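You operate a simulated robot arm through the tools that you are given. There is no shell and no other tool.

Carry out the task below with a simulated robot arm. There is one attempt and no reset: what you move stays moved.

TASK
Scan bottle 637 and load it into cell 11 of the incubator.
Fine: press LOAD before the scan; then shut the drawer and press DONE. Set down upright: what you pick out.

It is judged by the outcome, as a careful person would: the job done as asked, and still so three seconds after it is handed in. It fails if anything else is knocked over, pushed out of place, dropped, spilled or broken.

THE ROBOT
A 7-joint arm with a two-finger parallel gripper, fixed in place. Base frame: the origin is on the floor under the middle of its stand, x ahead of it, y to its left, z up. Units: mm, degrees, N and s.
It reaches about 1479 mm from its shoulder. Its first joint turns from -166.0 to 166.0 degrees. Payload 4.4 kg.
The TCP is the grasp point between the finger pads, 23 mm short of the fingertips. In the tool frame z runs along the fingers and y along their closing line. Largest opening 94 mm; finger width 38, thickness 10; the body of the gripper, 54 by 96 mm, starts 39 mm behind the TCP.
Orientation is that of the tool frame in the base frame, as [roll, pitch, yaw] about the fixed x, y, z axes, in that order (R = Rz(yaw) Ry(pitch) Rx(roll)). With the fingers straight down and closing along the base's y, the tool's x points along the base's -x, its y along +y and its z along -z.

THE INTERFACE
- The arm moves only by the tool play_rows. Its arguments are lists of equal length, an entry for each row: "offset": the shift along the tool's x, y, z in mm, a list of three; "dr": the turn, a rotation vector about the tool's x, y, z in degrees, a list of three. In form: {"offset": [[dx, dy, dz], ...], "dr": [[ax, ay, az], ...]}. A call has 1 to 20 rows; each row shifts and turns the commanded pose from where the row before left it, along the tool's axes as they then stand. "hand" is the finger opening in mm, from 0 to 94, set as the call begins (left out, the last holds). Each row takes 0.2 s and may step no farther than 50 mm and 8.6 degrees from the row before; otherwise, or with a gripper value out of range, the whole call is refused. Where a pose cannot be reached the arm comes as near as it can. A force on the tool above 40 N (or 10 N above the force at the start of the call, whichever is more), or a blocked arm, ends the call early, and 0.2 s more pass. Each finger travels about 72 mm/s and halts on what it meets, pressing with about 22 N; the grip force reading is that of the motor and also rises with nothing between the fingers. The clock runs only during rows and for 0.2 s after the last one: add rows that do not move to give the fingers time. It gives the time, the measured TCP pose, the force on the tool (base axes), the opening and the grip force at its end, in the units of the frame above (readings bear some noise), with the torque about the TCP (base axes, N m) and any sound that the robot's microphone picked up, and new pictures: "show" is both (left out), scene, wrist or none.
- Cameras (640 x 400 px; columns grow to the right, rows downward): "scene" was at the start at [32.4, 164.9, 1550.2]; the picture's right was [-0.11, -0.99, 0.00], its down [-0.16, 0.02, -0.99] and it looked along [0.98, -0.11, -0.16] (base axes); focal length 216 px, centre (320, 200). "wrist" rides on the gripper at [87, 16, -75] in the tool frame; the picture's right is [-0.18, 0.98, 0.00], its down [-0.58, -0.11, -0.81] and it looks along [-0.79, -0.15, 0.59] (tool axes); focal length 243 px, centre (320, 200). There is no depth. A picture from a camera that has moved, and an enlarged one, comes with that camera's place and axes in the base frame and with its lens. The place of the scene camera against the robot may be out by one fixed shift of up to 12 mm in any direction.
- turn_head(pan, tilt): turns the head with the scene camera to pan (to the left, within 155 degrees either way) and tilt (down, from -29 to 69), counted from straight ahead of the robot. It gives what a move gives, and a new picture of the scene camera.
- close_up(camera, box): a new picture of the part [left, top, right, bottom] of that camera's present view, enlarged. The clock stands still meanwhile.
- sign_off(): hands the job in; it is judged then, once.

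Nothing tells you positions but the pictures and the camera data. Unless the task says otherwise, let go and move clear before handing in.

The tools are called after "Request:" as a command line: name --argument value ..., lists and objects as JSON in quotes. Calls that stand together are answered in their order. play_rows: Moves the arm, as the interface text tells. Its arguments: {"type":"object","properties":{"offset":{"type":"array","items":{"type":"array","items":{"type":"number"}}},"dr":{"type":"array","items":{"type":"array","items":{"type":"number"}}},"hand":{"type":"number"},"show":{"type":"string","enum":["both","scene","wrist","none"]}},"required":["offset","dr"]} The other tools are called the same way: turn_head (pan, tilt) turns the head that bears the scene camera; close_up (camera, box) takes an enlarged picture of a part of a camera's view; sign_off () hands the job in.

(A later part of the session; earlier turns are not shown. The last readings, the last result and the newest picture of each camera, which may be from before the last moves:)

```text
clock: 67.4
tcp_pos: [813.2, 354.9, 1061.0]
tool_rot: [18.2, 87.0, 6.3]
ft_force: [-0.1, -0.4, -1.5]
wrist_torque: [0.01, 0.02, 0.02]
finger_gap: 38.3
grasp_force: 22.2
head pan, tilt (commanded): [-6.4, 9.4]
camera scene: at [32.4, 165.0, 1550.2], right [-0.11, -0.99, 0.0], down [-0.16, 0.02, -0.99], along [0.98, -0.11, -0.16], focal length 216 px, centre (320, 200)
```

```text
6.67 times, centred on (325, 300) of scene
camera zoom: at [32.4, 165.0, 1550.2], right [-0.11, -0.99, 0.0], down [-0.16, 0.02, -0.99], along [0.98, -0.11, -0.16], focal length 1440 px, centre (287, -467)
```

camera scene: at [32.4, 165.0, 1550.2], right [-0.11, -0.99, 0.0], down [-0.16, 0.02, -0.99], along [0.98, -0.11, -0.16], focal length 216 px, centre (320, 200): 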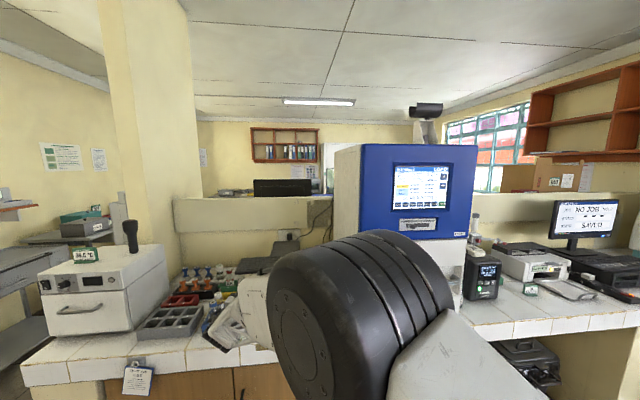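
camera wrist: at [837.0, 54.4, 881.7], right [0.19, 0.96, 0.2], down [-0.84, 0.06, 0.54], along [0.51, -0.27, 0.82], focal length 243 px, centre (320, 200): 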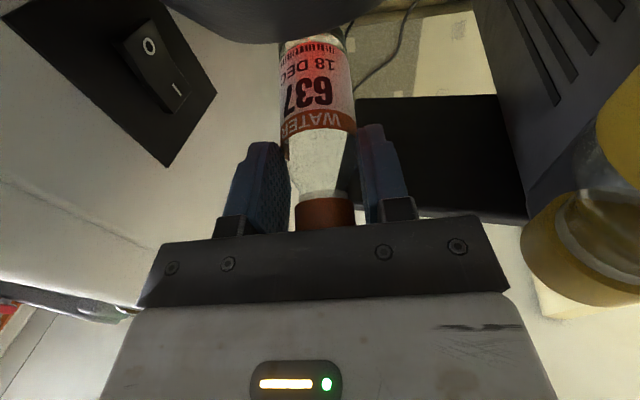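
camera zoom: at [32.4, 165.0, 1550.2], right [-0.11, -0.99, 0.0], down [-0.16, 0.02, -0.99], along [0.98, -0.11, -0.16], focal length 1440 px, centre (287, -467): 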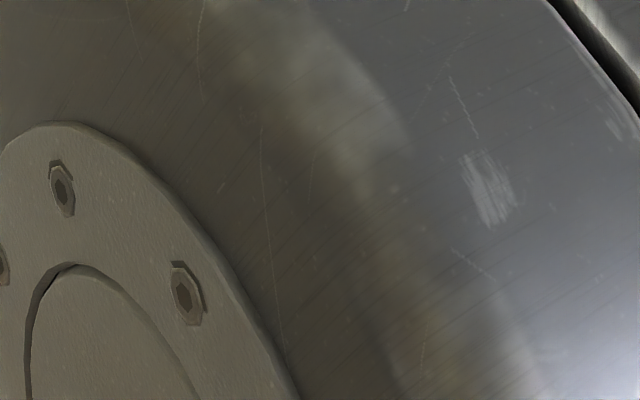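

The elbow blocks the head camera, so I'll tip the tool back down here and use the wrist camera to look at the scanner.

Request:
play_rows --offset '[[0, 0, 0], [0, 0, 0], [0, 0, 0], [0, 0, 0], [0, 0, 0], [0, 0, 0], [0, 0, 0], [0, 0, 0], [0, 0, 0]]' --dr '[[0, 8.4, 0], [0, 8.4, 0], [0, 8.4, 0], [0, 8.4, 0], [0, 8.4, 0], [0, 8.4, 0], [0, 8.4, 0], [0, 8.4, 0], [0, 0, 0]]' --show "both"

```text
clock: 69.4
tcp_pos: [814.0, 354.9, 1060.2]
tool_rot: [179.0, 25.6, 167.7]
ft_force: [0.1, -0.1, -1.3]
wrist_torque: [0.03, -0.01, -0.01]
finger_gap: 38.5
grasp_force: 22.2
head pan, tilt (commanded): [-6.4, 9.4]
camera scene: at [32.4, 164.9, 1550.2], right [-0.11, -0.99, 0.0], down [-0.16, 0.02, -0.99], along [0.98, -0.11, -0.16], focal length 216 px, centre (320, 200)
camera wrist: at [709.3, 392.7, 1089.9], right [0.36, 0.93, 0.1], down [0.15, -0.16, 0.98], along [0.92, -0.34, -0.19], focal length 243 px, centre (320, 200)
```

scene: 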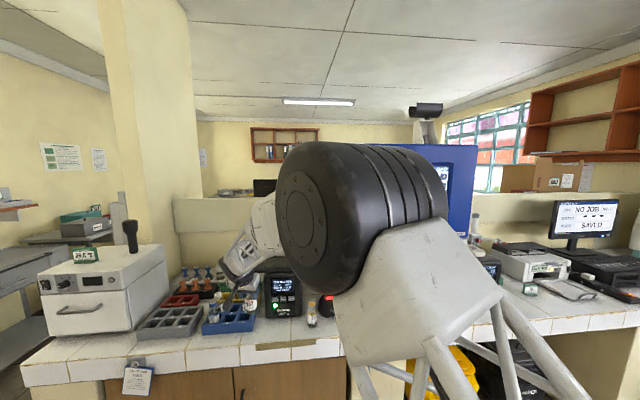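
wrist: 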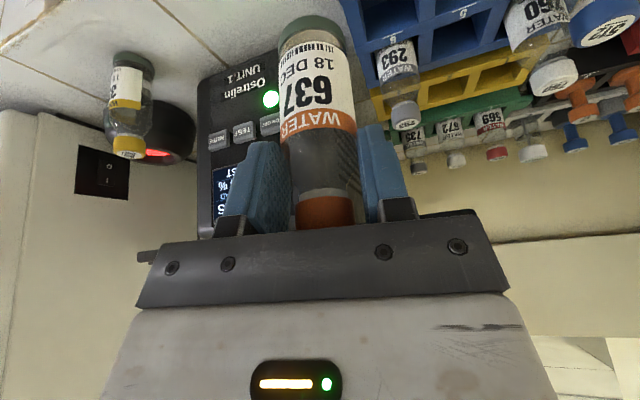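

Request:
close_up --camera "scene" --box '[314, 285, 350, 323]'

Request:
close_up --camera "wrist" --box '[90, 40, 210, 180]'

Request:
close_up --camera "wrist" --box '[260, 10, 370, 240]'

```text
10.53 times, centred on (332, 304) of scene
camera zoom: at [32.4, 164.9, 1550.2], right [-0.11, -0.99, 0.0], down [-0.16, 0.02, -0.99], along [0.98, -0.11, -0.16], focal length 2274 px, centre (194, -895)
```

zoom: 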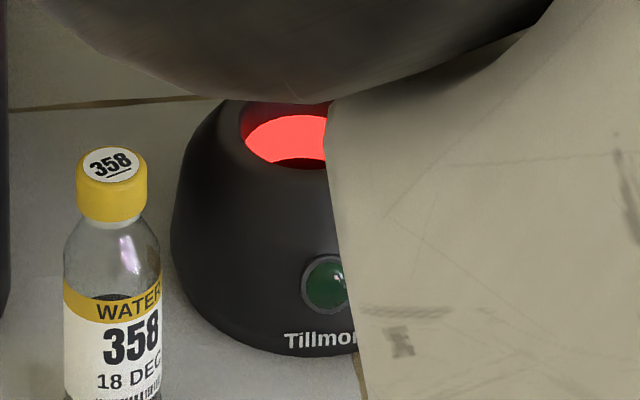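

```text
2.86 times, centred on (150, 110) of wrist
camera zoom: at [709.3, 392.7, 1089.9], right [0.36, 0.93, 0.1], down [0.15, -0.16, 0.98], along [0.92, -0.34, -0.19], focal length 693 px, centre (806, 457)
```

zoom: 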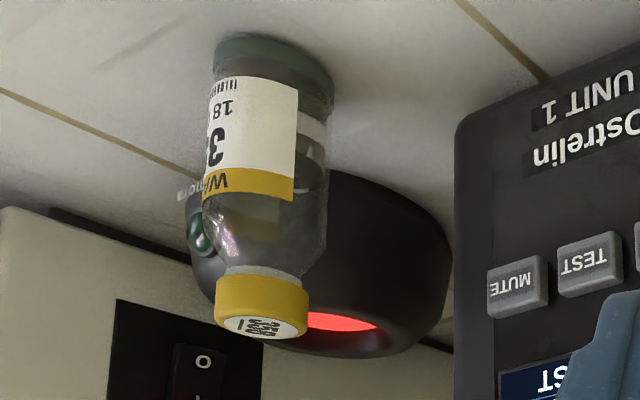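

```text
1.74 times, centred on (315, 125) of wrist
camera zoom: at [709.3, 392.7, 1089.9], right [0.36, 0.93, 0.1], down [0.15, -0.16, 0.98], along [0.92, -0.34, -0.19], focal length 422 px, centre (329, 330)
```

zoom: 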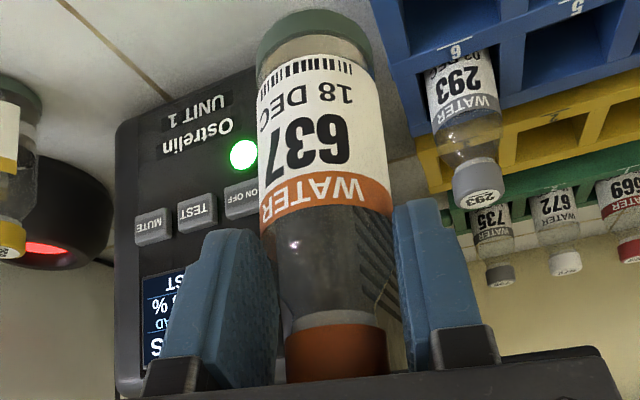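

The scanner window faces up (leaning slightly away), so my geometry was sound; probably it wants the middle of the label over the window and a longer steady hold. I'll tilt again and go back for a longer dwell with the label centre over the window.

Request:
play_rows --offset '[[0, 0, 0], [0, 0, 0], [0, 0, 0], [0, 0, 0], [0, 0, 0], [0, 0, 0], [0, 0, 0], [0, 0, 0], [0, 0, 0], [0, 0, 0]]' --dr '[[0, -8.2, 0], [0, -8.2, 0], [0, -8.2, 0], [0, -8.2, 0], [0, -8.2, 0], [0, -8.2, 0], [0, -8.2, 0], [0, -8.2, 0], [0, -8.2, 0], [0, 0, 0]]' --show "none"

```text
clock: 71.6
tcp_pos: [814.0, 355.5, 1061.2]
tool_rot: [5.7, 80.4, -6.3]
ft_force: [-0.5, 0.3, -1.1]
wrist_torque: [0.03, 0.02, 0.03]
finger_gap: 38.8
grasp_force: 21.7
head pan, tilt (commanded): [-6.4, 9.4]
```

Request:
play_rows --offset '[[0.9, -46.2, 9.7], [0.9, -46.2, 9.7], [0.9, -46.2, 9.7], [0.9, -46.2, 9.7], [0.9, -46.2, 9.7], [0.9, -46.2, 9.7], [0.9, -46.2, 9.7], [0, 0, 0]]' --dr '[[0, 0, 0], [0, 0, 0], [0, 0, 0], [0, 0, 0], [0, 0, 0], [0, 0, 0], [0, 0, 0], [0, 0, 0]]' --show "none"

```text
clock: 73.4
tcp_pos: [813.7, 23.3, 1061.0]
tool_rot: [5.8, 80.5, -6.1]
ft_force: [-0.8, -0.2, -0.1]
wrist_torque: [-0.01, 0.03, -0.01]
finger_gap: 38.5
grasp_force: 22.3
head pan, tilt (commanded): [-6.4, 9.4]
```

Request:
play_rows --offset '[[26.3, 1.65, 5.5], [26.3, 1.65, 5.5], [13.6, 5.0, 25.9], [13.6, 5.0, 25.9], [13.6, 5.0, 25.9], [0, 0, 0], [0, 0, 0], [0, 0, 0], [0, 0, 0], [0, 0, 0], [0, 0, 0], [0, 0, 0], [0, 0, 0]]' --dr '[[0, 0, 0], [0, 0, 0], [0, 0, 0], [0, 0, 0], [0, 0, 0], [0, 0, 0], [0, 0, 0], [0, 0, 0], [0, 0, 0], [0, 0, 0], [0, 0, 0], [0, 0, 0], [0, 0, 0]]' --show "wrist"

Request:
close_up --camera "wrist" --box '[130, 0, 450, 150]'

```text
clock: 76.2
tcp_pos: [917.8, 19.4, 979.6]
tool_rot: [5.6, 80.5, -6.2]
ft_force: [-0.3, 0.0, -1.4]
wrist_torque: [-0.01, 0.04, 0.0]
finger_gap: 38.7
grasp_force: 21.6
head pan, tilt (commanded): [-6.4, 9.4]
camera wrist: at [863.6, 49.5, 881.4], right [0.17, 0.96, 0.2], down [-0.9, 0.07, 0.44], along [0.41, -0.25, 0.88], focal length 243 px, centre (320, 200)
```

wrist: 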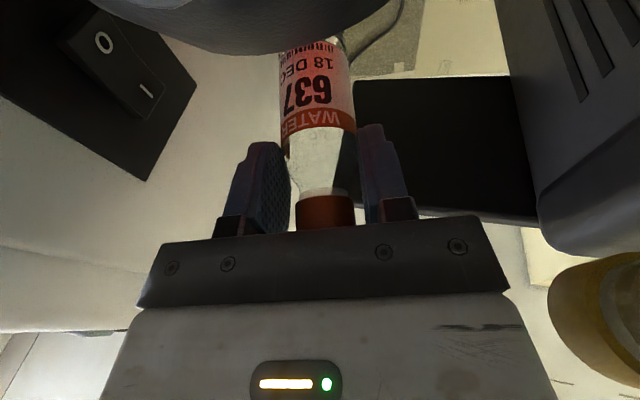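

```text
2.00 times, centred on (290, 75) of wrist
camera zoom: at [863.6, 49.5, 881.4], right [0.17, 0.96, 0.2], down [-0.9, 0.07, 0.44], along [0.41, -0.25, 0.88], focal length 485 px, centre (380, 450)
```

zoom: 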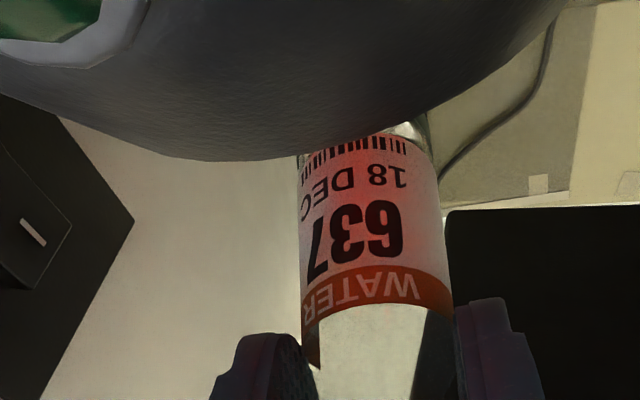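

Request:
close_up --camera "scene" --box '[340, 130, 480, 240]'

Request:
close_up --camera "scene" --box '[300, 250, 370, 330]'

Request:
close_up --camera "wrist" --box '[90, 0, 370, 80]'

```text
3.64 times, centred on (410, 185) of scene
camera zoom: at [32.4, 164.9, 1550.2], right [-0.11, -0.99, 0.0], down [-0.16, 0.02, -0.99], along [0.98, -0.11, -0.16], focal length 786 px, centre (-7, 254)
```

zoom: 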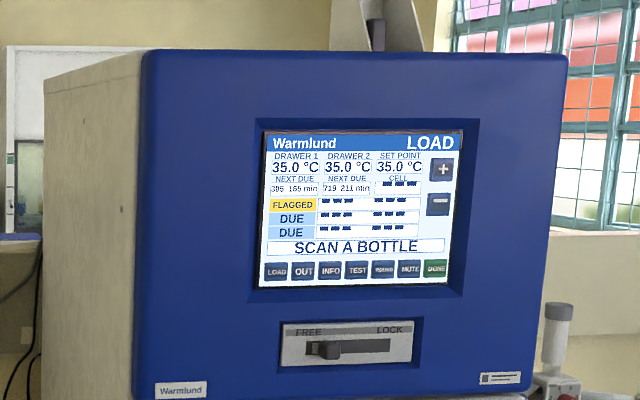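

```text
5.00 times, centred on (335, 290) of scene
camera zoom: at [32.4, 164.9, 1550.2], right [-0.11, -0.99, 0.0], down [-0.16, 0.02, -0.99], along [0.98, -0.11, -0.16], focal length 1080 px, centre (245, -250)
```

zoom: 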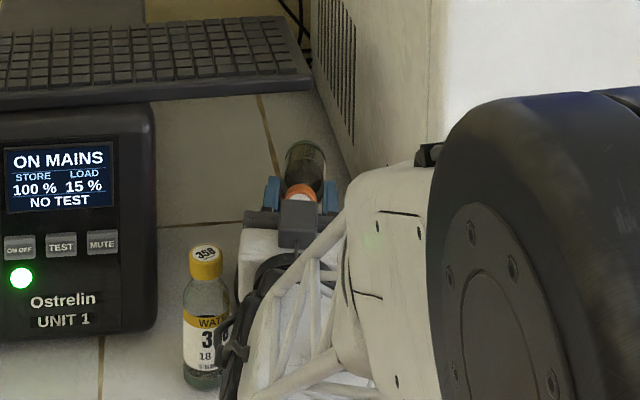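

```text
2.29 times, centred on (230, 40) of wrist
camera zoom: at [863.6, 49.5, 881.4], right [0.17, 0.96, 0.2], down [-0.9, 0.07, 0.44], along [0.41, -0.25, 0.88], focal length 555 px, centre (526, 566)
```

zoom: 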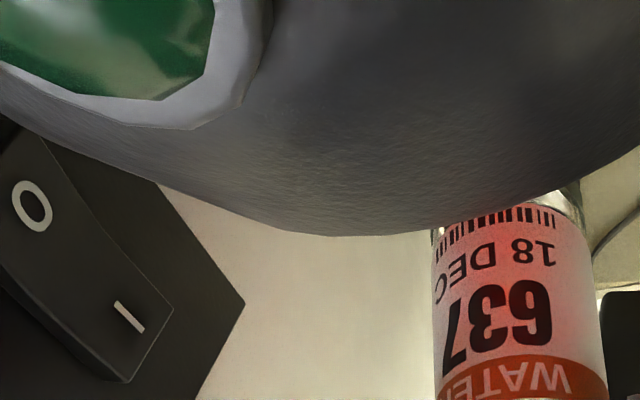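

Request:
close_up --camera "scene" --box '[500, 190, 640, 300]'

Request:
close_up --camera "scene" --box '[385, 155, 465, 215]'

```text
3.64 times, centred on (570, 245) of scene
camera zoom: at [32.4, 164.9, 1550.2], right [-0.11, -0.99, 0.0], down [-0.16, 0.02, -0.99], along [0.98, -0.11, -0.16], focal length 786 px, centre (-589, 36)
```

zoom: 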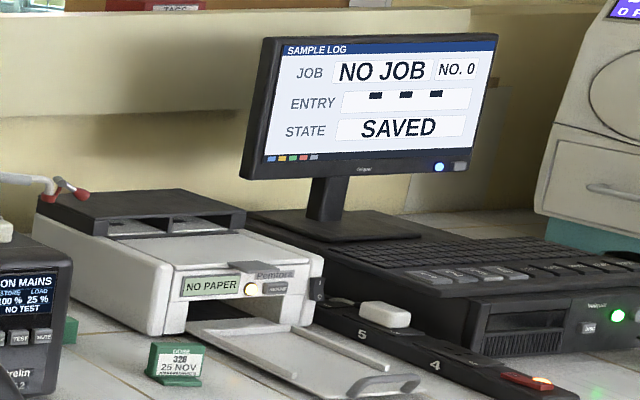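

```text
6.67 times, centred on (425, 185) of scene
camera zoom: at [32.4, 164.9, 1550.2], right [-0.11, -0.99, 0.0], down [-0.16, 0.02, -0.99], along [0.98, -0.11, -0.16], focal length 1440 px, centre (-380, 300)
```

zoom: 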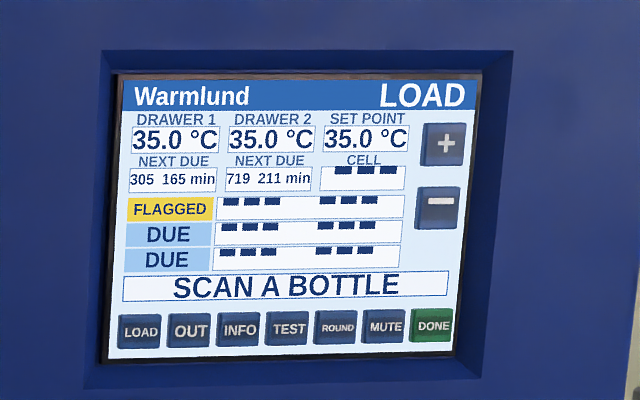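

No change on any screen. I'll turn the head to look for anything I've missed, such as another scanner or instructions.

Request:
turn_head --pan -45 --tilt 20

Request:
close_up --camera "scene" --box '[0, 80, 320, 300]'

Request:
close_up --camera "scene" --box '[320, 80, 640, 300]'

```text
clock: 77.3
tcp_pos: [917.9, 21.1, 980.2]
tool_rot: [5.7, 80.6, -6.3]
ft_force: [-0.6, -0.3, -0.1]
wrist_torque: [0.05, 0.04, 0.0]
finger_gap: 38.4
grasp_force: 21.8
head pan, tilt (commanded): [-45.0, 20.0]
camera scene: at [6.0, 109.4, 1532.9], right [-0.71, -0.71, 0.0], down [-0.24, 0.24, -0.94], along [0.67, -0.66, -0.34], focal length 216 px, centre (320, 200)
```

scene: 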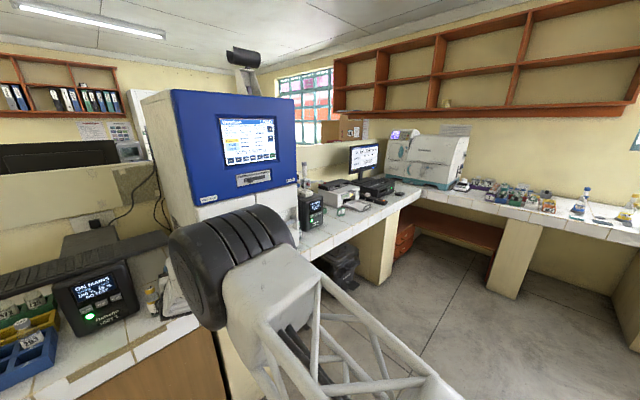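

```text
1.82 times, centred on (160, 190) of scene
camera zoom: at [6.0, 109.4, 1532.9], right [-0.71, -0.71, 0.0], down [-0.24, 0.24, -0.94], along [0.67, -0.66, -0.34], focal length 393 px, centre (611, 218)
```

zoom: 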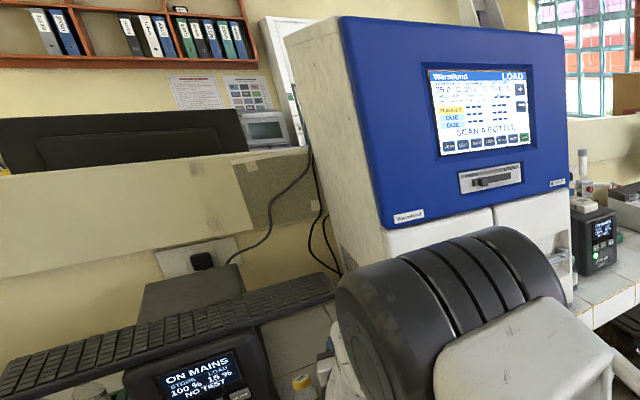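

```text
1.82 times, centred on (480, 190) of scene
camera zoom: at [6.0, 109.4, 1532.9], right [-0.71, -0.71, 0.0], down [-0.24, 0.24, -0.94], along [0.67, -0.66, -0.34], focal length 393 px, centre (29, 218)
```

zoom: 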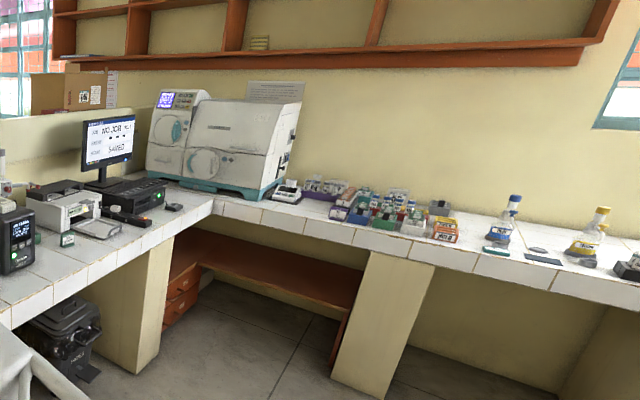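

Everything else is unchanged, and this is the only scanner. Perhaps its tolerance is tight, so I'll square the label to the window's axis and creep the barcode across it in 4 mm steps with pauses.

Request:
play_rows --offset '[[-6.3, 1.3, -6.5], [-6.3, 1.3, -6.5], [0, 0, 0], [0, 0, 0], [-1.5, -0.8, -3.6], [0, 0, 0], [0, 0, 0], [-1.5, -0.8, -3.6], [0, 0, 0], [0, 0, 0], [-1.5, -0.8, -3.6], [0, 0, 0], [0, 0, 0], [-1.5, -0.8, -3.6], [0, 0, 0], [0, 0, 0], [-1.5, -0.8, -3.6], [0, 0, 0], [0, 0, 0]]' --dr '[[0, -6.75, 0], [0, -6.75, 0], [0, 0, 0], [0, 0, 0], [0, 0, 0], [0, 0, 0], [0, 0, 0], [0, 0, 0], [0, 0, 0], [0, 0, 0], [0, 0, 0], [0, 0, 0], [0, 0, 0], [0, 0, 0], [0, 0, 0], [0, 0, 0], [0, 0, 0], [0, 0, 0], [0, 0, 0]]' --show "wrist"

Request:
close_up --camera "wrist" --box '[130, 0, 450, 150]'

```text
clock: 81.3
tcp_pos: [884.4, 27.4, 992.1]
tool_rot: [2.4, 67.0, -9.8]
ft_force: [-0.2, -0.3, -0.6]
wrist_torque: [0.0, 0.01, 0.03]
finger_gap: 38.4
grasp_force: 21.9
head pan, tilt (commanded): [-45.0, 20.0]
camera wrist: at [853.4, 52.1, 882.3], right [0.13, 0.97, 0.19], down [-0.97, 0.09, 0.22], along [0.2, -0.21, 0.96], focal length 243 px, centre (320, 200)
```

wrist: 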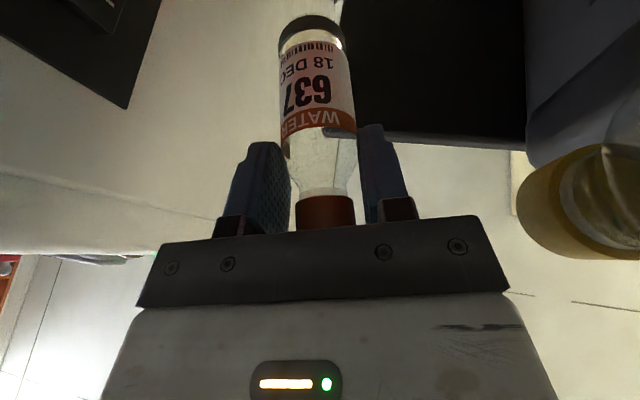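

```text
2.00 times, centred on (290, 75) of wrist
camera zoom: at [853.4, 52.1, 882.3], right [0.13, 0.97, 0.19], down [-0.97, 0.09, 0.22], along [0.2, -0.21, 0.96], focal length 485 px, centre (380, 450)
```

zoom: 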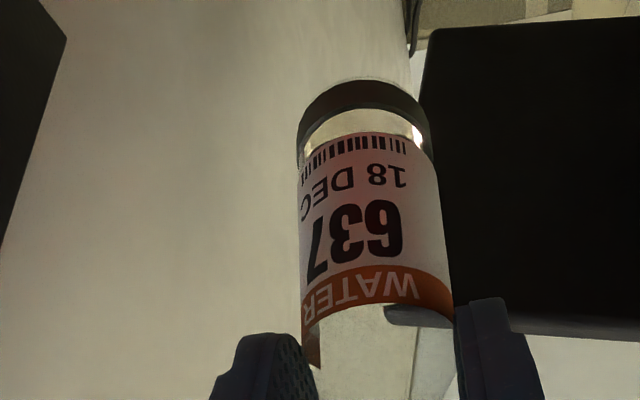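

Still no read. The untested region is a close and square presentation, which the current tilted grip can't reach because the wrist camera would hit the bench. I'll set the bottle down upright on the open bench and re-grip it with a vertical tool; first I retreat left.

Request:
play_rows --offset '[[-41, -6.7, -19.8], [-41, -6.7, -19.8], [-3.6, 44, -8.6], [-3.6, 44, -8.6], [-3.6, 44, -8.6], [-3.6, 44, -8.6], [-3.6, 44, -8.6], [0, 0, 0]]' --dr '[[0, 0, 0], [0, 0, 0], [0, 0, 0], [0, 0, 0], [0, 0, 0], [0, 0, 0], [0, 0, 0], [0, 0, 0]]' --show "none"

```text
clock: 83.1
tcp_pos: [816.0, 254.7, 1059.9]
tool_rot: [2.4, 67.0, -9.8]
ft_force: [0.0, 0.1, -0.7]
wrist_torque: [0.0, 0.05, 0.02]
finger_gap: 38.4
grasp_force: 21.6
head pan, tilt (commanded): [-45.0, 20.0]
```

Request:
play_rows --offset '[[0, 0, 0], [0, 0, 0], [0, 0, 0], [0, 0, 0], [0, 0, 0], [0, 0, 0], [0, 0, 0], [0, 0, 0], [0, 0, 0], [0, 0, 0], [0, 0, 0], [0, 0, 0]]' --dr '[[0, 8.45, 0], [0, 8.45, 0], [0, 8.45, 0], [0, 8.45, 0], [0, 8.45, 0], [0, 8.45, 0], [0, 8.45, 0], [0, 8.45, 0], [0, 8.45, 0], [0, 8.45, 0], [0, 8.45, 0], [0, 0, 0]]' --show "wrist"

Request:
turn_head --pan 10 --tilt 25

```text
clock: 85.7
tcp_pos: [814.4, 253.6, 1055.5]
tool_rot: [179.0, 20.0, 167.7]
ft_force: [0.1, -1.0, -1.1]
wrist_torque: [0.0, 0.01, 0.0]
finger_gap: 38.6
grasp_force: 22.5
head pan, tilt (commanded): [-45.0, 20.0]
camera wrist: at [712.5, 290.4, 1095.8], right [0.37, 0.92, 0.08], down [0.24, -0.18, 0.95], along [0.9, -0.34, -0.29], focal length 243 px, centre (320, 200)
```

wrist: 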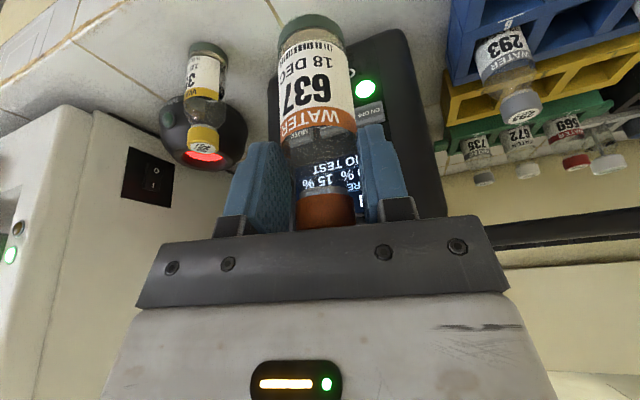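

```text
clock: 86.9
tcp_pos: [813.6, 253.2, 1055.3]
tool_rot: [179.0, 20.0, 167.7]
ft_force: [0.2, 0.6, -0.3]
wrist_torque: [-0.03, 0.0, -0.02]
finger_gap: 38.7
grasp_force: 22.3
head pan, tilt (commanded): [10.0, 25.0]
camera scene: at [30.9, 191.2, 1524.8], right [0.17, -0.98, 0.0], down [-0.42, -0.07, -0.91], along [0.89, 0.16, -0.42], focal length 216 px, centre (320, 200)
```

scene: 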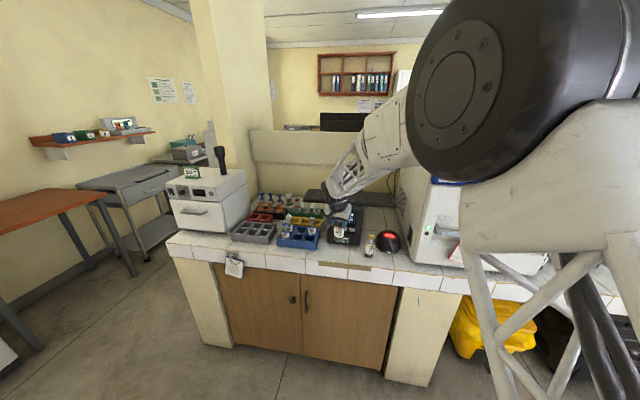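

Now the scanner is unobstructed in both views; I'll zoom in closely on it before setting the bottle down.

Request:
close_up --camera "scene" --box '[372, 226, 404, 258]'

Request:
close_up --camera "wrist" --box '[150, 80, 260, 180]'

Request:
close_up --camera "scene" --box '[310, 190, 410, 270]'

```text
12.50 times, centred on (388, 242) of scene
camera zoom: at [30.9, 191.2, 1524.8], right [0.17, -0.98, 0.0], down [-0.42, -0.07, -0.91], along [0.89, 0.16, -0.42], focal length 2701 px, centre (-530, -325)
```

zoom: 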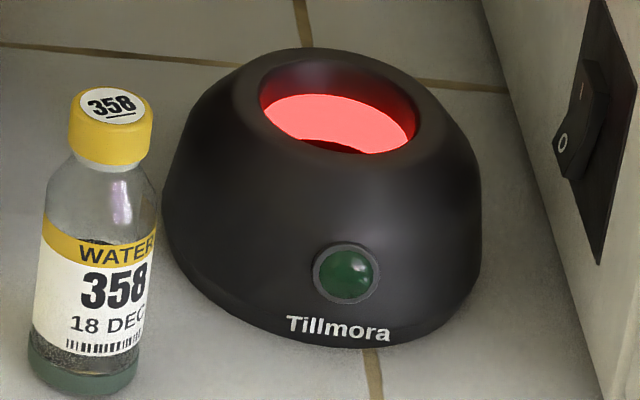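

```text
4.00 times, centred on (205, 130) of wrist
camera zoom: at [712.4, 290.5, 1095.5], right [0.37, 0.92, 0.08], down [0.24, -0.18, 0.95], along [0.9, -0.34, -0.29], focal length 970 px, centre (780, 480)
```

zoom: 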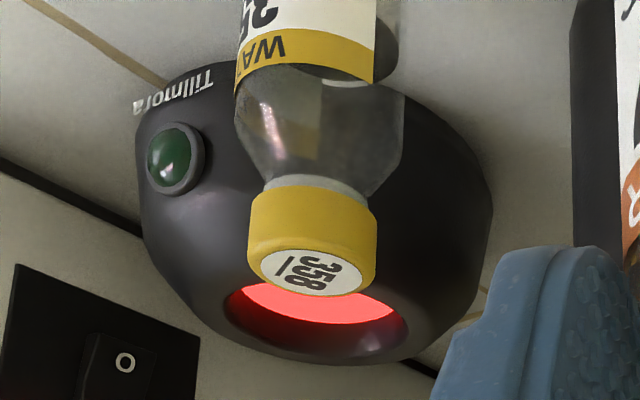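

```text
5.00 times, centred on (360, 230) of scene
camera zoom: at [30.9, 191.2, 1524.8], right [0.17, -0.98, 0.0], down [-0.42, -0.07, -0.91], along [0.89, 0.16, -0.42], focal length 1080 px, centre (120, 50)
```

zoom: 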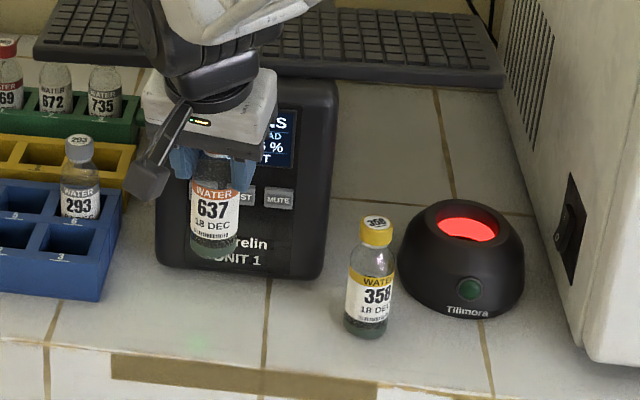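

This close look shows the scanner is a deep well (~60 mm wide, ~19 mm deep) with a lens at its red floor – it may be meant to read the bottle's base rather than its side. I can test that with the current grip by pointing the base down into it at a mild tilt.

Request:
play_rows --offset '[[0, 0, 0], [0, 0, 0], [0, 0, 0], [0, 0, 0]]' --dr '[[0, -6.67, 0], [0, -6.67, 0], [0, -6.67, 0], [0, 0, 0]]' --show "none"

```text
clock: 87.9
tcp_pos: [814.4, 253.2, 1055.7]
tool_rot: [178.8, 40.0, 167.3]
ft_force: [0.2, 0.4, -1.1]
wrist_torque: [0.02, 0.03, -0.02]
finger_gap: 38.7
grasp_force: 22.3
head pan, tilt (commanded): [10.0, 25.0]
```

Request:
play_rows --offset '[[-5.5, -46.2, 1], [-5.5, -46.2, 1], [-5.5, -46.2, 1], [-5.5, -46.2, 1], [-5.5, -46.2, 1], [0, 0, 0]]' --dr '[[0, 0, 0], [0, 0, 0], [0, 0, 0], [0, 0, 0], [0, 0, 0], [0, 0, 0]]' --show "scene"

```text
clock: 89.3
tcp_pos: [791.9, 18.0, 1063.7]
tool_rot: [178.7, 40.3, 167.3]
ft_force: [-0.8, -0.2, -1.3]
wrist_torque: [-0.01, 0.03, -0.01]
finger_gap: 38.5
grasp_force: 21.6
head pan, tilt (commanded): [10.0, 25.0]
camera scene: at [30.8, 191.2, 1524.8], right [0.17, -0.98, 0.0], down [-0.42, -0.07, -0.91], along [0.89, 0.16, -0.42], focal length 216 px, centre (320, 200)
```

scene: 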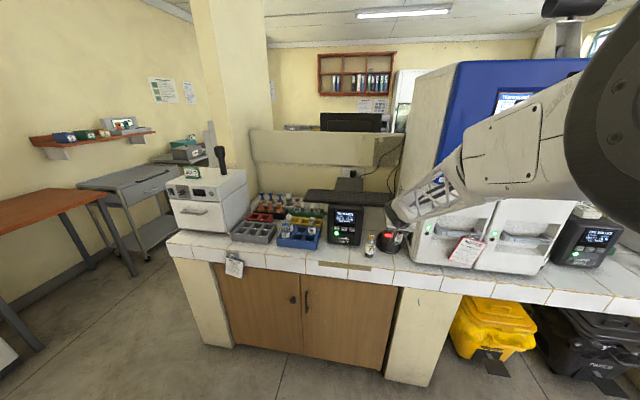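

Request:
play_rows --offset '[[-24.2, 8.4, 23.5], [-24.2, 8.4, 23.5], [-24.1, 8.4, 23.5], [0, 0, 0], [0, 0, 0], [2.6, 0.4, 7], [2.6, 0.4, 7], [2.6, 0.4, 7], [0, 0, 0], [0, 0, 0], [0, 0, 0]]' --dr '[[0, 0, 0], [0, 0, 0], [0, 0, 0], [0, 0, 0], [0, 0, 0], [0, 0, 0], [0, 0, 0], [0, 0, 0], [0, 0, 0], [0, 0, 0], [0, 0, 0]]' --show "both"

Request:
close_up --camera "scene" --box '[340, 190, 440, 270]'

Request:
close_up --camera "wrist" --box '[160, 0, 400, 160]'

```text
clock: 91.7
tcp_pos: [901.9, 26.4, 1038.6]
tool_rot: [178.7, 40.1, 167.4]
ft_force: [-0.3, 0.5, 0.2]
wrist_torque: [0.01, -0.04, 0.03]
finger_gap: 38.8
grasp_force: 22.2
head pan, tilt (commanded): [10.0, 25.0]
camera scene: at [30.8, 191.2, 1524.8], right [0.17, -0.98, 0.0], down [-0.42, -0.07, -0.91], along [0.89, 0.16, -0.42], focal length 216 px, centre (320, 200)
camera wrist: at [793.8, 65.8, 1038.0], right [0.34, 0.93, 0.13], down [-0.1, -0.11, 0.99], along [0.94, -0.35, 0.05], focal length 243 px, centre (320, 200)
```

scene: 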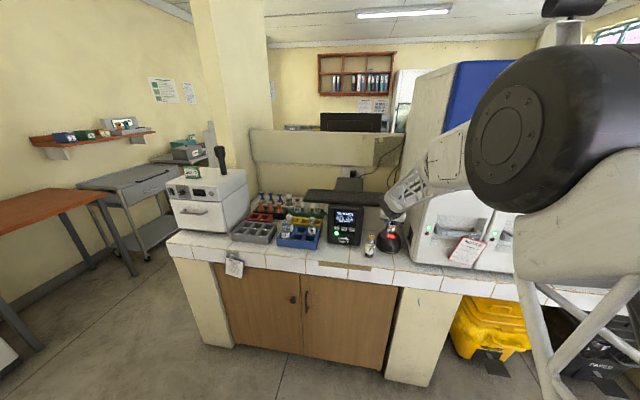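
wrist: 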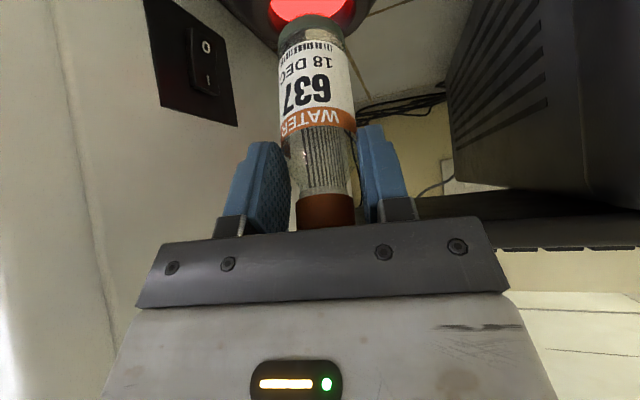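

```text
5.00 times, centred on (390, 230) of scene
camera zoom: at [30.8, 191.2, 1524.8], right [0.17, -0.98, 0.0], down [-0.42, -0.07, -0.91], along [0.89, 0.16, -0.42], focal length 1080 px, centre (-30, 50)
```

zoom: 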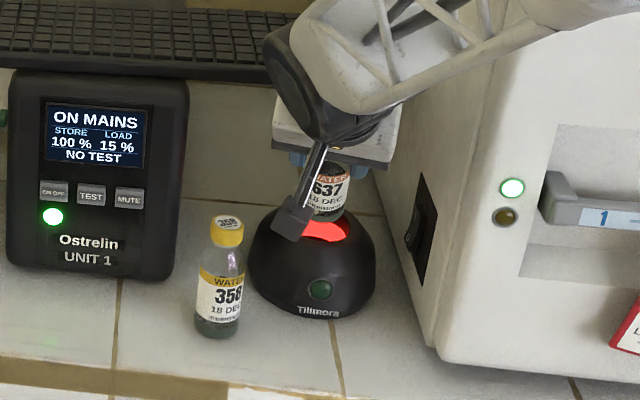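

```text
2.50 times, centred on (280, 80) of wrist
camera zoom: at [793.8, 65.8, 1038.0], right [0.34, 0.93, 0.13], down [-0.1, -0.11, 0.99], along [0.94, -0.35, 0.05], focal length 606 px, centre (420, 500)
```

zoom: 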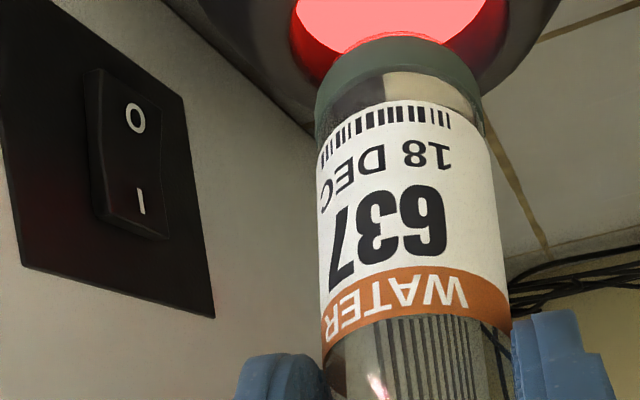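

Base-first at 50–60 mm gives no read, but alignment over the well is clear now. I'll lower the base gradually toward and slightly into the well in 5 mm steps, listening and watching force.

Request:
play_rows --offset '[[-6, 1.6, 5], [0, 0, 0], [1.7, 0, 4.7], [0, 0, 0], [1.7, 0, 4.7], [0, 0, 0], [1.7, 0, 4.7], [0, 0, 0], [1.7, 0, 4.7], [0, 0, 0], [1.7, 0, 4.7], [0, 0, 0], [1.7, 0, 4.7], [0, 0, 0], [0, 0, 0]]' --dr '[[0, 0, 0], [0, 0, 0], [0, 0, 0], [0, 0, 0], [0, 0, 0], [0, 0, 0], [0, 0, 0], [0, 0, 0], [0, 0, 0], [0, 0, 0], [0, 0, 0], [0, 0, 0], [0, 0, 0], [0, 0, 0], [0, 0, 0]]' --show "both"

Request:
close_up --camera "scene" --box '[365, 210, 415, 250]'

Request:
close_up --camera "wrist" --box '[160, 0, 400, 160]'

```text
clock: 94.9
tcp_pos: [920.9, 23.7, 1009.0]
tool_rot: [178.8, 40.1, 167.4]
ft_force: [0.1, 0.0, -0.5]
wrist_torque: [0.0, -0.03, 0.0]
finger_gap: 38.4
grasp_force: 21.8
head pan, tilt (commanded): [10.0, 25.0]
camera scene: at [30.8, 191.2, 1524.8], right [0.17, -0.98, 0.0], down [-0.42, -0.07, -0.91], along [0.89, 0.16, -0.42], focal length 216 px, centre (320, 200)
camera wrist: at [811.4, 63.2, 1009.9], right [0.34, 0.93, 0.13], down [-0.1, -0.11, 0.99], along [0.94, -0.35, 0.05], focal length 243 px, centre (320, 200)
```

scene: 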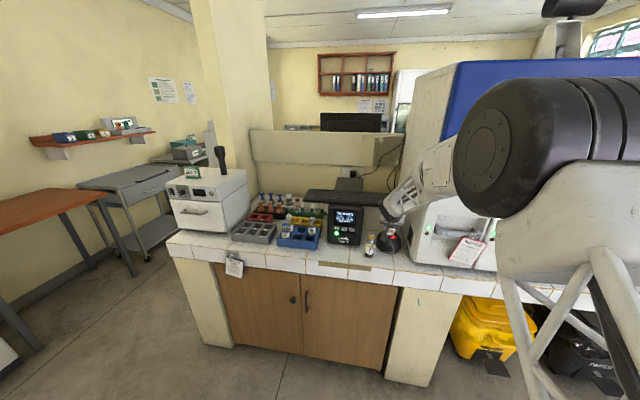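
wrist: 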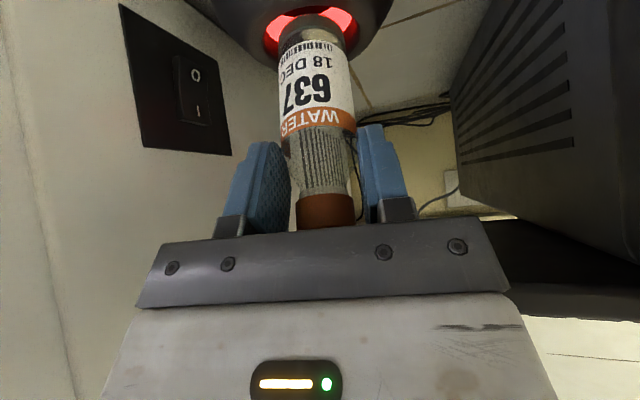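

```text
10.00 times, centred on (390, 230) of scene
camera zoom: at [30.8, 191.2, 1524.8], right [0.17, -0.98, 0.0], down [-0.42, -0.07, -0.91], along [0.89, 0.16, -0.42], focal length 2161 px, centre (-380, -100)
```

zoom: 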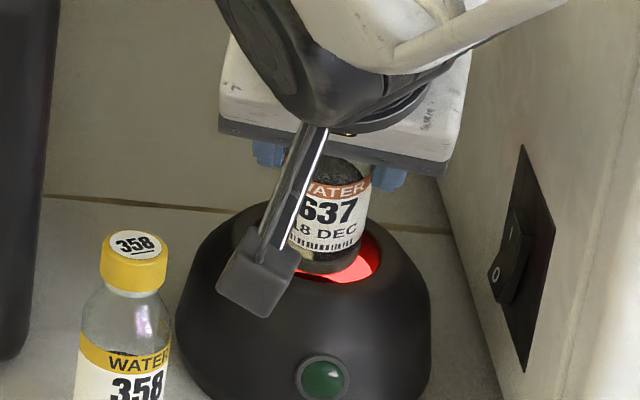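

```text
2.50 times, centred on (280, 80) of wrist
camera zoom: at [811.4, 63.2, 1009.9], right [0.34, 0.93, 0.13], down [-0.1, -0.11, 0.99], along [0.94, -0.35, 0.05], focal length 606 px, centre (420, 500)
```

zoom: 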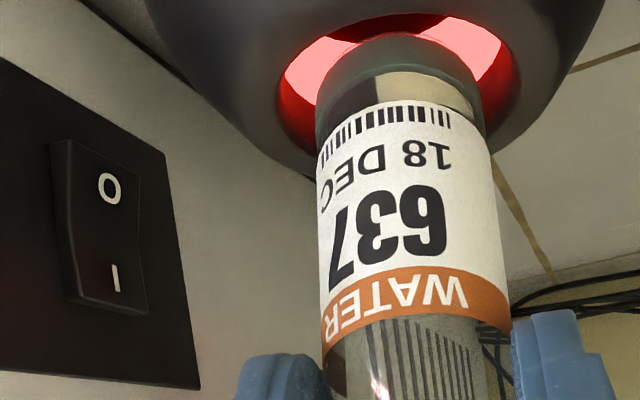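

The base itself isn't read at rim level. I'll dip a bit further into the well in small steps to see if depth matters.

Request:
play_rows --offset '[[1.4, 0, 3.8], [0, 0, 0], [1.4, 0, 3.8], [0, 0, 0], [1.4, 0, 3.8], [0, 0, 0], [0, 0, 0]]' --dr '[[0, 0, 0], [0, 0, 0], [0, 0, 0], [0, 0, 0], [0, 0, 0], [0, 0, 0], [0, 0, 0]]' --show "wrist"

Request:
close_up --camera "scene" --box '[365, 210, 415, 250]'

```text
clock: 96.5
tcp_pos: [924.8, 23.4, 997.4]
tool_rot: [178.8, 39.9, 167.4]
ft_force: [0.1, 0.5, -1.0]
wrist_torque: [-0.01, 0.03, 0.03]
finger_gap: 38.8
grasp_force: 22.2
head pan, tilt (commanded): [10.0, 25.0]
camera wrist: at [815.7, 63.3, 998.0], right [0.34, 0.93, 0.13], down [-0.1, -0.11, 0.99], along [0.94, -0.35, 0.05], focal length 243 px, centre (320, 200)
```

wrist: 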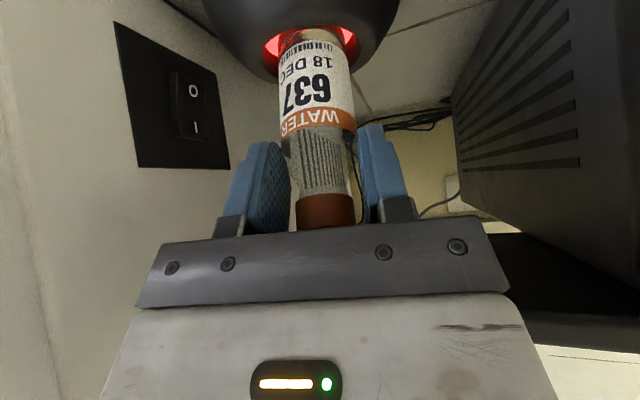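

```text
10.00 times, centred on (390, 230) of scene
camera zoom: at [30.8, 191.2, 1524.8], right [0.17, -0.98, 0.0], down [-0.42, -0.07, -0.91], along [0.89, 0.16, -0.42], focal length 2161 px, centre (-380, -100)
```

zoom: 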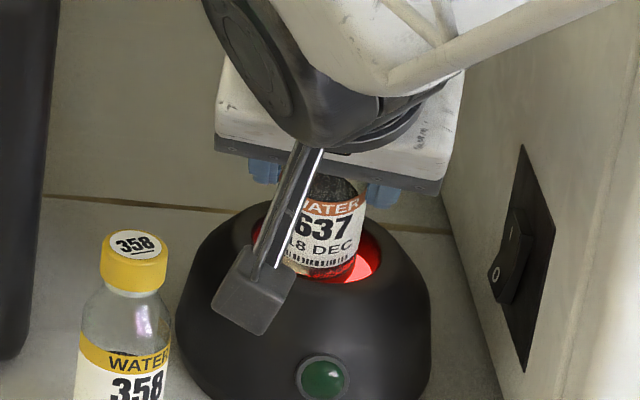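

Nothing from the base either. Before trying more, I want to check whether some other device is the real scanner – I'll look closely at the items right of the incubator.

Request:
turn_head --pan -35 --tilt 20

Request:
close_up --camera "scene" --box '[340, 120, 500, 240]'

```text
clock: 97.6
tcp_pos: [923.6, 24.1, 996.1]
tool_rot: [178.9, 40.2, 167.3]
ft_force: [0.6, -0.2, -0.5]
wrist_torque: [0.01, -0.02, 0.0]
finger_gap: 38.9
grasp_force: 22.4
head pan, tilt (commanded): [-35.0, 20.0]
camera scene: at [16.4, 121.9, 1532.9], right [-0.57, -0.82, 0.0], down [-0.28, 0.2, -0.94], along [0.77, -0.54, -0.34], focal length 216 px, centre (320, 200)
```

scene: 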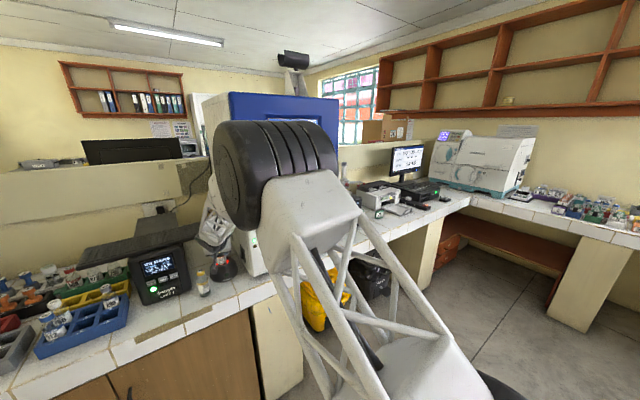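

```text
3.33 times, centred on (420, 180) of scene
camera zoom: at [16.4, 121.9, 1532.9], right [-0.57, -0.82, 0.0], down [-0.28, 0.2, -0.94], along [0.77, -0.54, -0.34], focal length 720 px, centre (-13, 267)
```

zoom: 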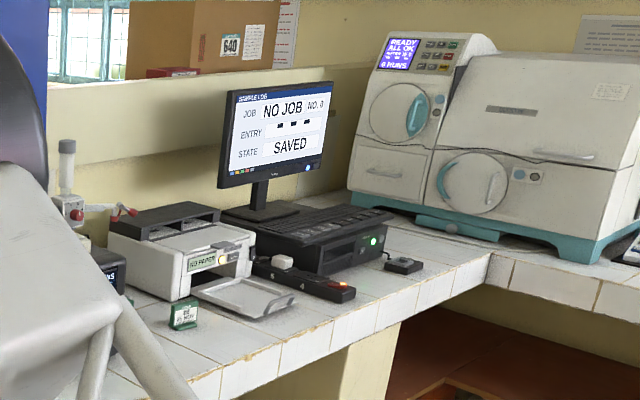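

Request:
close_up --camera "scene" --box '[140, 110, 210, 155]'

Request:
close_up --camera "scene" --box '[185, 220, 255, 300]'

Request:
turn_head --pan 25 --tilt 10

```text
8.89 times, centred on (175, 132) of scene
camera zoom: at [16.4, 121.9, 1532.9], right [-0.57, -0.82, 0.0], down [-0.28, 0.2, -0.94], along [0.77, -0.54, -0.34], focal length 1920 px, centre (1609, 800)
```

zoom: 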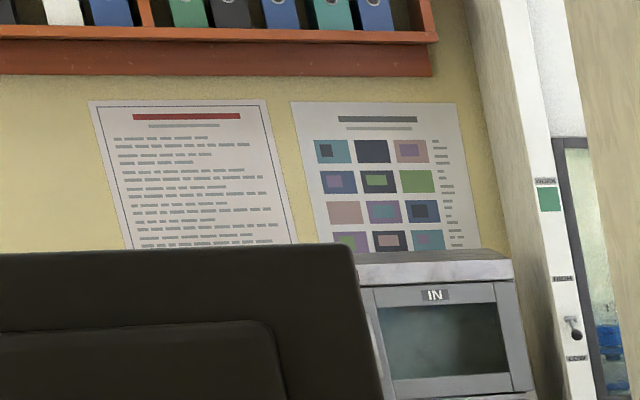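

```text
5.00 times, centred on (220, 260) of scene
camera zoom: at [16.4, 121.9, 1532.9], right [-0.57, -0.82, 0.0], down [-0.28, 0.2, -0.94], along [0.77, -0.54, -0.34], focal length 1080 px, centre (820, -100)
```

zoom: 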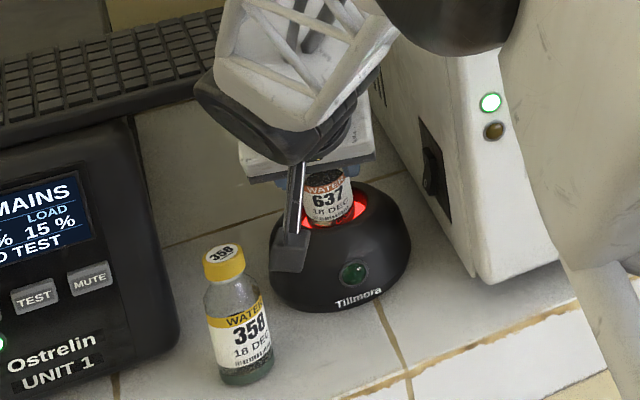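

```text
clock: 98.9
tcp_pos: [924.5, 23.9, 996.9]
tool_rot: [178.8, 40.0, 167.4]
ft_force: [0.2, 0.0, -0.3]
wrist_torque: [0.0, 0.0, 0.0]
finger_gap: 38.4
grasp_force: 22.3
head pan, tilt (commanded): [25.0, 10.0]
camera scene: at [24.4, 214.5, 1549.2], right [0.42, -0.91, 0.0], down [-0.16, -0.07, -0.98], along [0.89, 0.42, -0.17], focal length 216 px, centre (320, 200)
```

scene: 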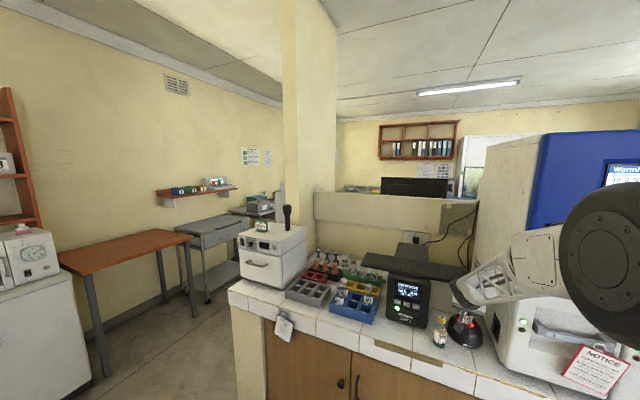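

No other scanner and no readable instructions. While the base is in the well I'll bring the bottle closer to upright (10° tilt) to rule out base reading properly.

Request:
play_rows --offset '[[-3.2, 0, 1.1], [-3.2, 0, 1.1], [-3.2, 0, 1.1], [-3.2, 0, 1.1], [0, 0, 0], [0, 0, 0], [0, 0, 0]]' --dr '[[0, 2.5, 0], [0, 2.5, 0], [0, 2.5, 0], [0, 2.5, 0], [0, 0, 0], [0, 0, 0], [0, 0, 0]]' --show "both"

Request:
close_up --camera "scene" --box '[430, 280, 500, 350]'

```text
clock: 100.5
tcp_pos: [937.0, 19.6, 1002.6]
tool_rot: [178.9, 30.0, 167.6]
ft_force: [-0.1, -0.8, -0.8]
wrist_torque: [-0.03, 0.02, 0.02]
finger_gap: 38.5
grasp_force: 22.1
head pan, tilt (commanded): [25.0, 10.0]
camera scene: at [24.4, 214.5, 1549.2], right [0.42, -0.91, 0.0], down [-0.16, -0.07, -0.98], along [0.89, 0.42, -0.17], focal length 216 px, centre (320, 200)
camera wrist: at [829.7, 59.1, 1022.2], right [0.36, 0.93, 0.11], down [0.07, -0.14, 0.99], along [0.93, -0.35, -0.12], focal length 243 px, centre (320, 200)
```

scene: 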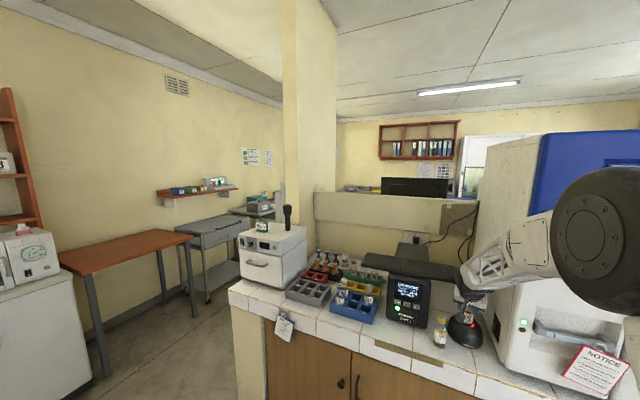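
wrist: 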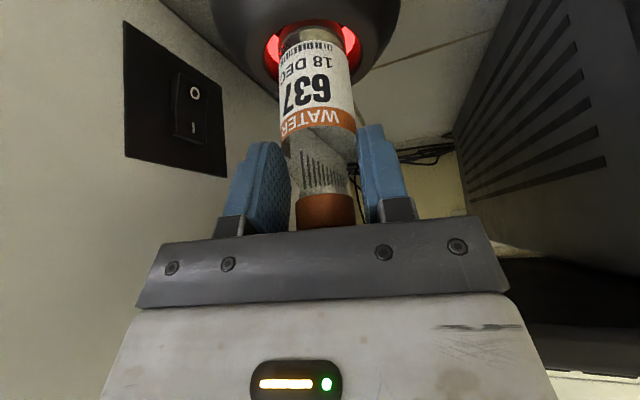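

```text
5.71 times, centred on (465, 315) of scene
camera zoom: at [24.4, 214.5, 1549.2], right [0.42, -0.91, 0.0], down [-0.16, -0.07, -0.98], along [0.89, 0.42, -0.17], focal length 1235 px, centre (-509, -457)
```

zoom: 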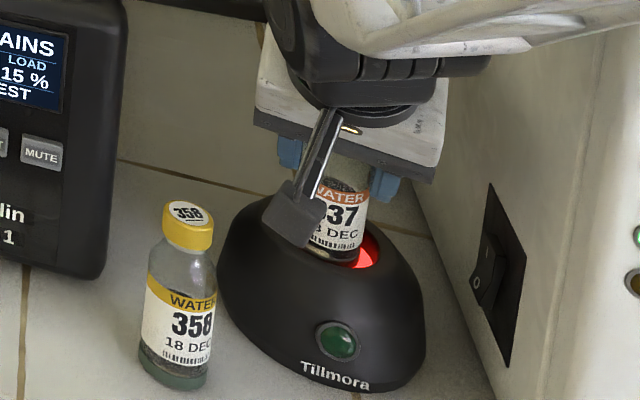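

Base reading is ruled out. I also measured that the label faces ~9° off to one side of my assumed direction, so I'll go back to label-down, then slowly roll the bottle about its axis over the well to find any facing that reads. First, lift out and back off.

Request:
play_rows --offset '[[-5.1, 0, -14.1], [22.9, -6.1, -19.1], [22.9, -6.1, -19.1], [0, 0, 0]]' --dr '[[0, 0, 0], [0, 0, 0], [0, 0, 0], [0, 0, 0]]' --show "none"

```text
clock: 101.5
tcp_pos: [872.5, 20.9, 1026.1]
tool_rot: [178.9, 30.0, 167.5]
ft_force: [-0.4, 0.1, -0.9]
wrist_torque: [0.0, -0.03, -0.02]
finger_gap: 38.4
grasp_force: 22.2
head pan, tilt (commanded): [25.0, 10.0]
```

Request:
play_rows --offset '[[0, 0, 0], [0, 0, 0], [0, 0, 0], [0, 0, 0], [0, 0, 0], [0, 0, 0], [0, 0, 0], [0, 0, 0], [0, 0, 0], [0, 0, 0], [0, 0, 0]]' --dr '[[0, -8, 0], [0, -8, 0], [0, -8, 0], [0, -8, 0], [0, -8, 0], [0, -8, 0], [0, -8, 0], [0, -8, 0], [0, -8, 0], [0, -8, 0], [0, 0, 0]]' --show "none"

```text
clock: 102.3
tcp_pos: [890.4, 21.9, 989.0]
tool_rot: [179.7, 50.4, 167.8]
ft_force: [-3.8, 0.9, 7.5]
wrist_torque: [0.09, -0.01, 0.06]
finger_gap: 39.0
grasp_force: 21.9
head pan, tilt (commanded): [25.0, 10.0]
stopped in row 4: the force on the tool passed its limit at 83 N (the readings are from after the stop); the commanded pose is now the measured one
```

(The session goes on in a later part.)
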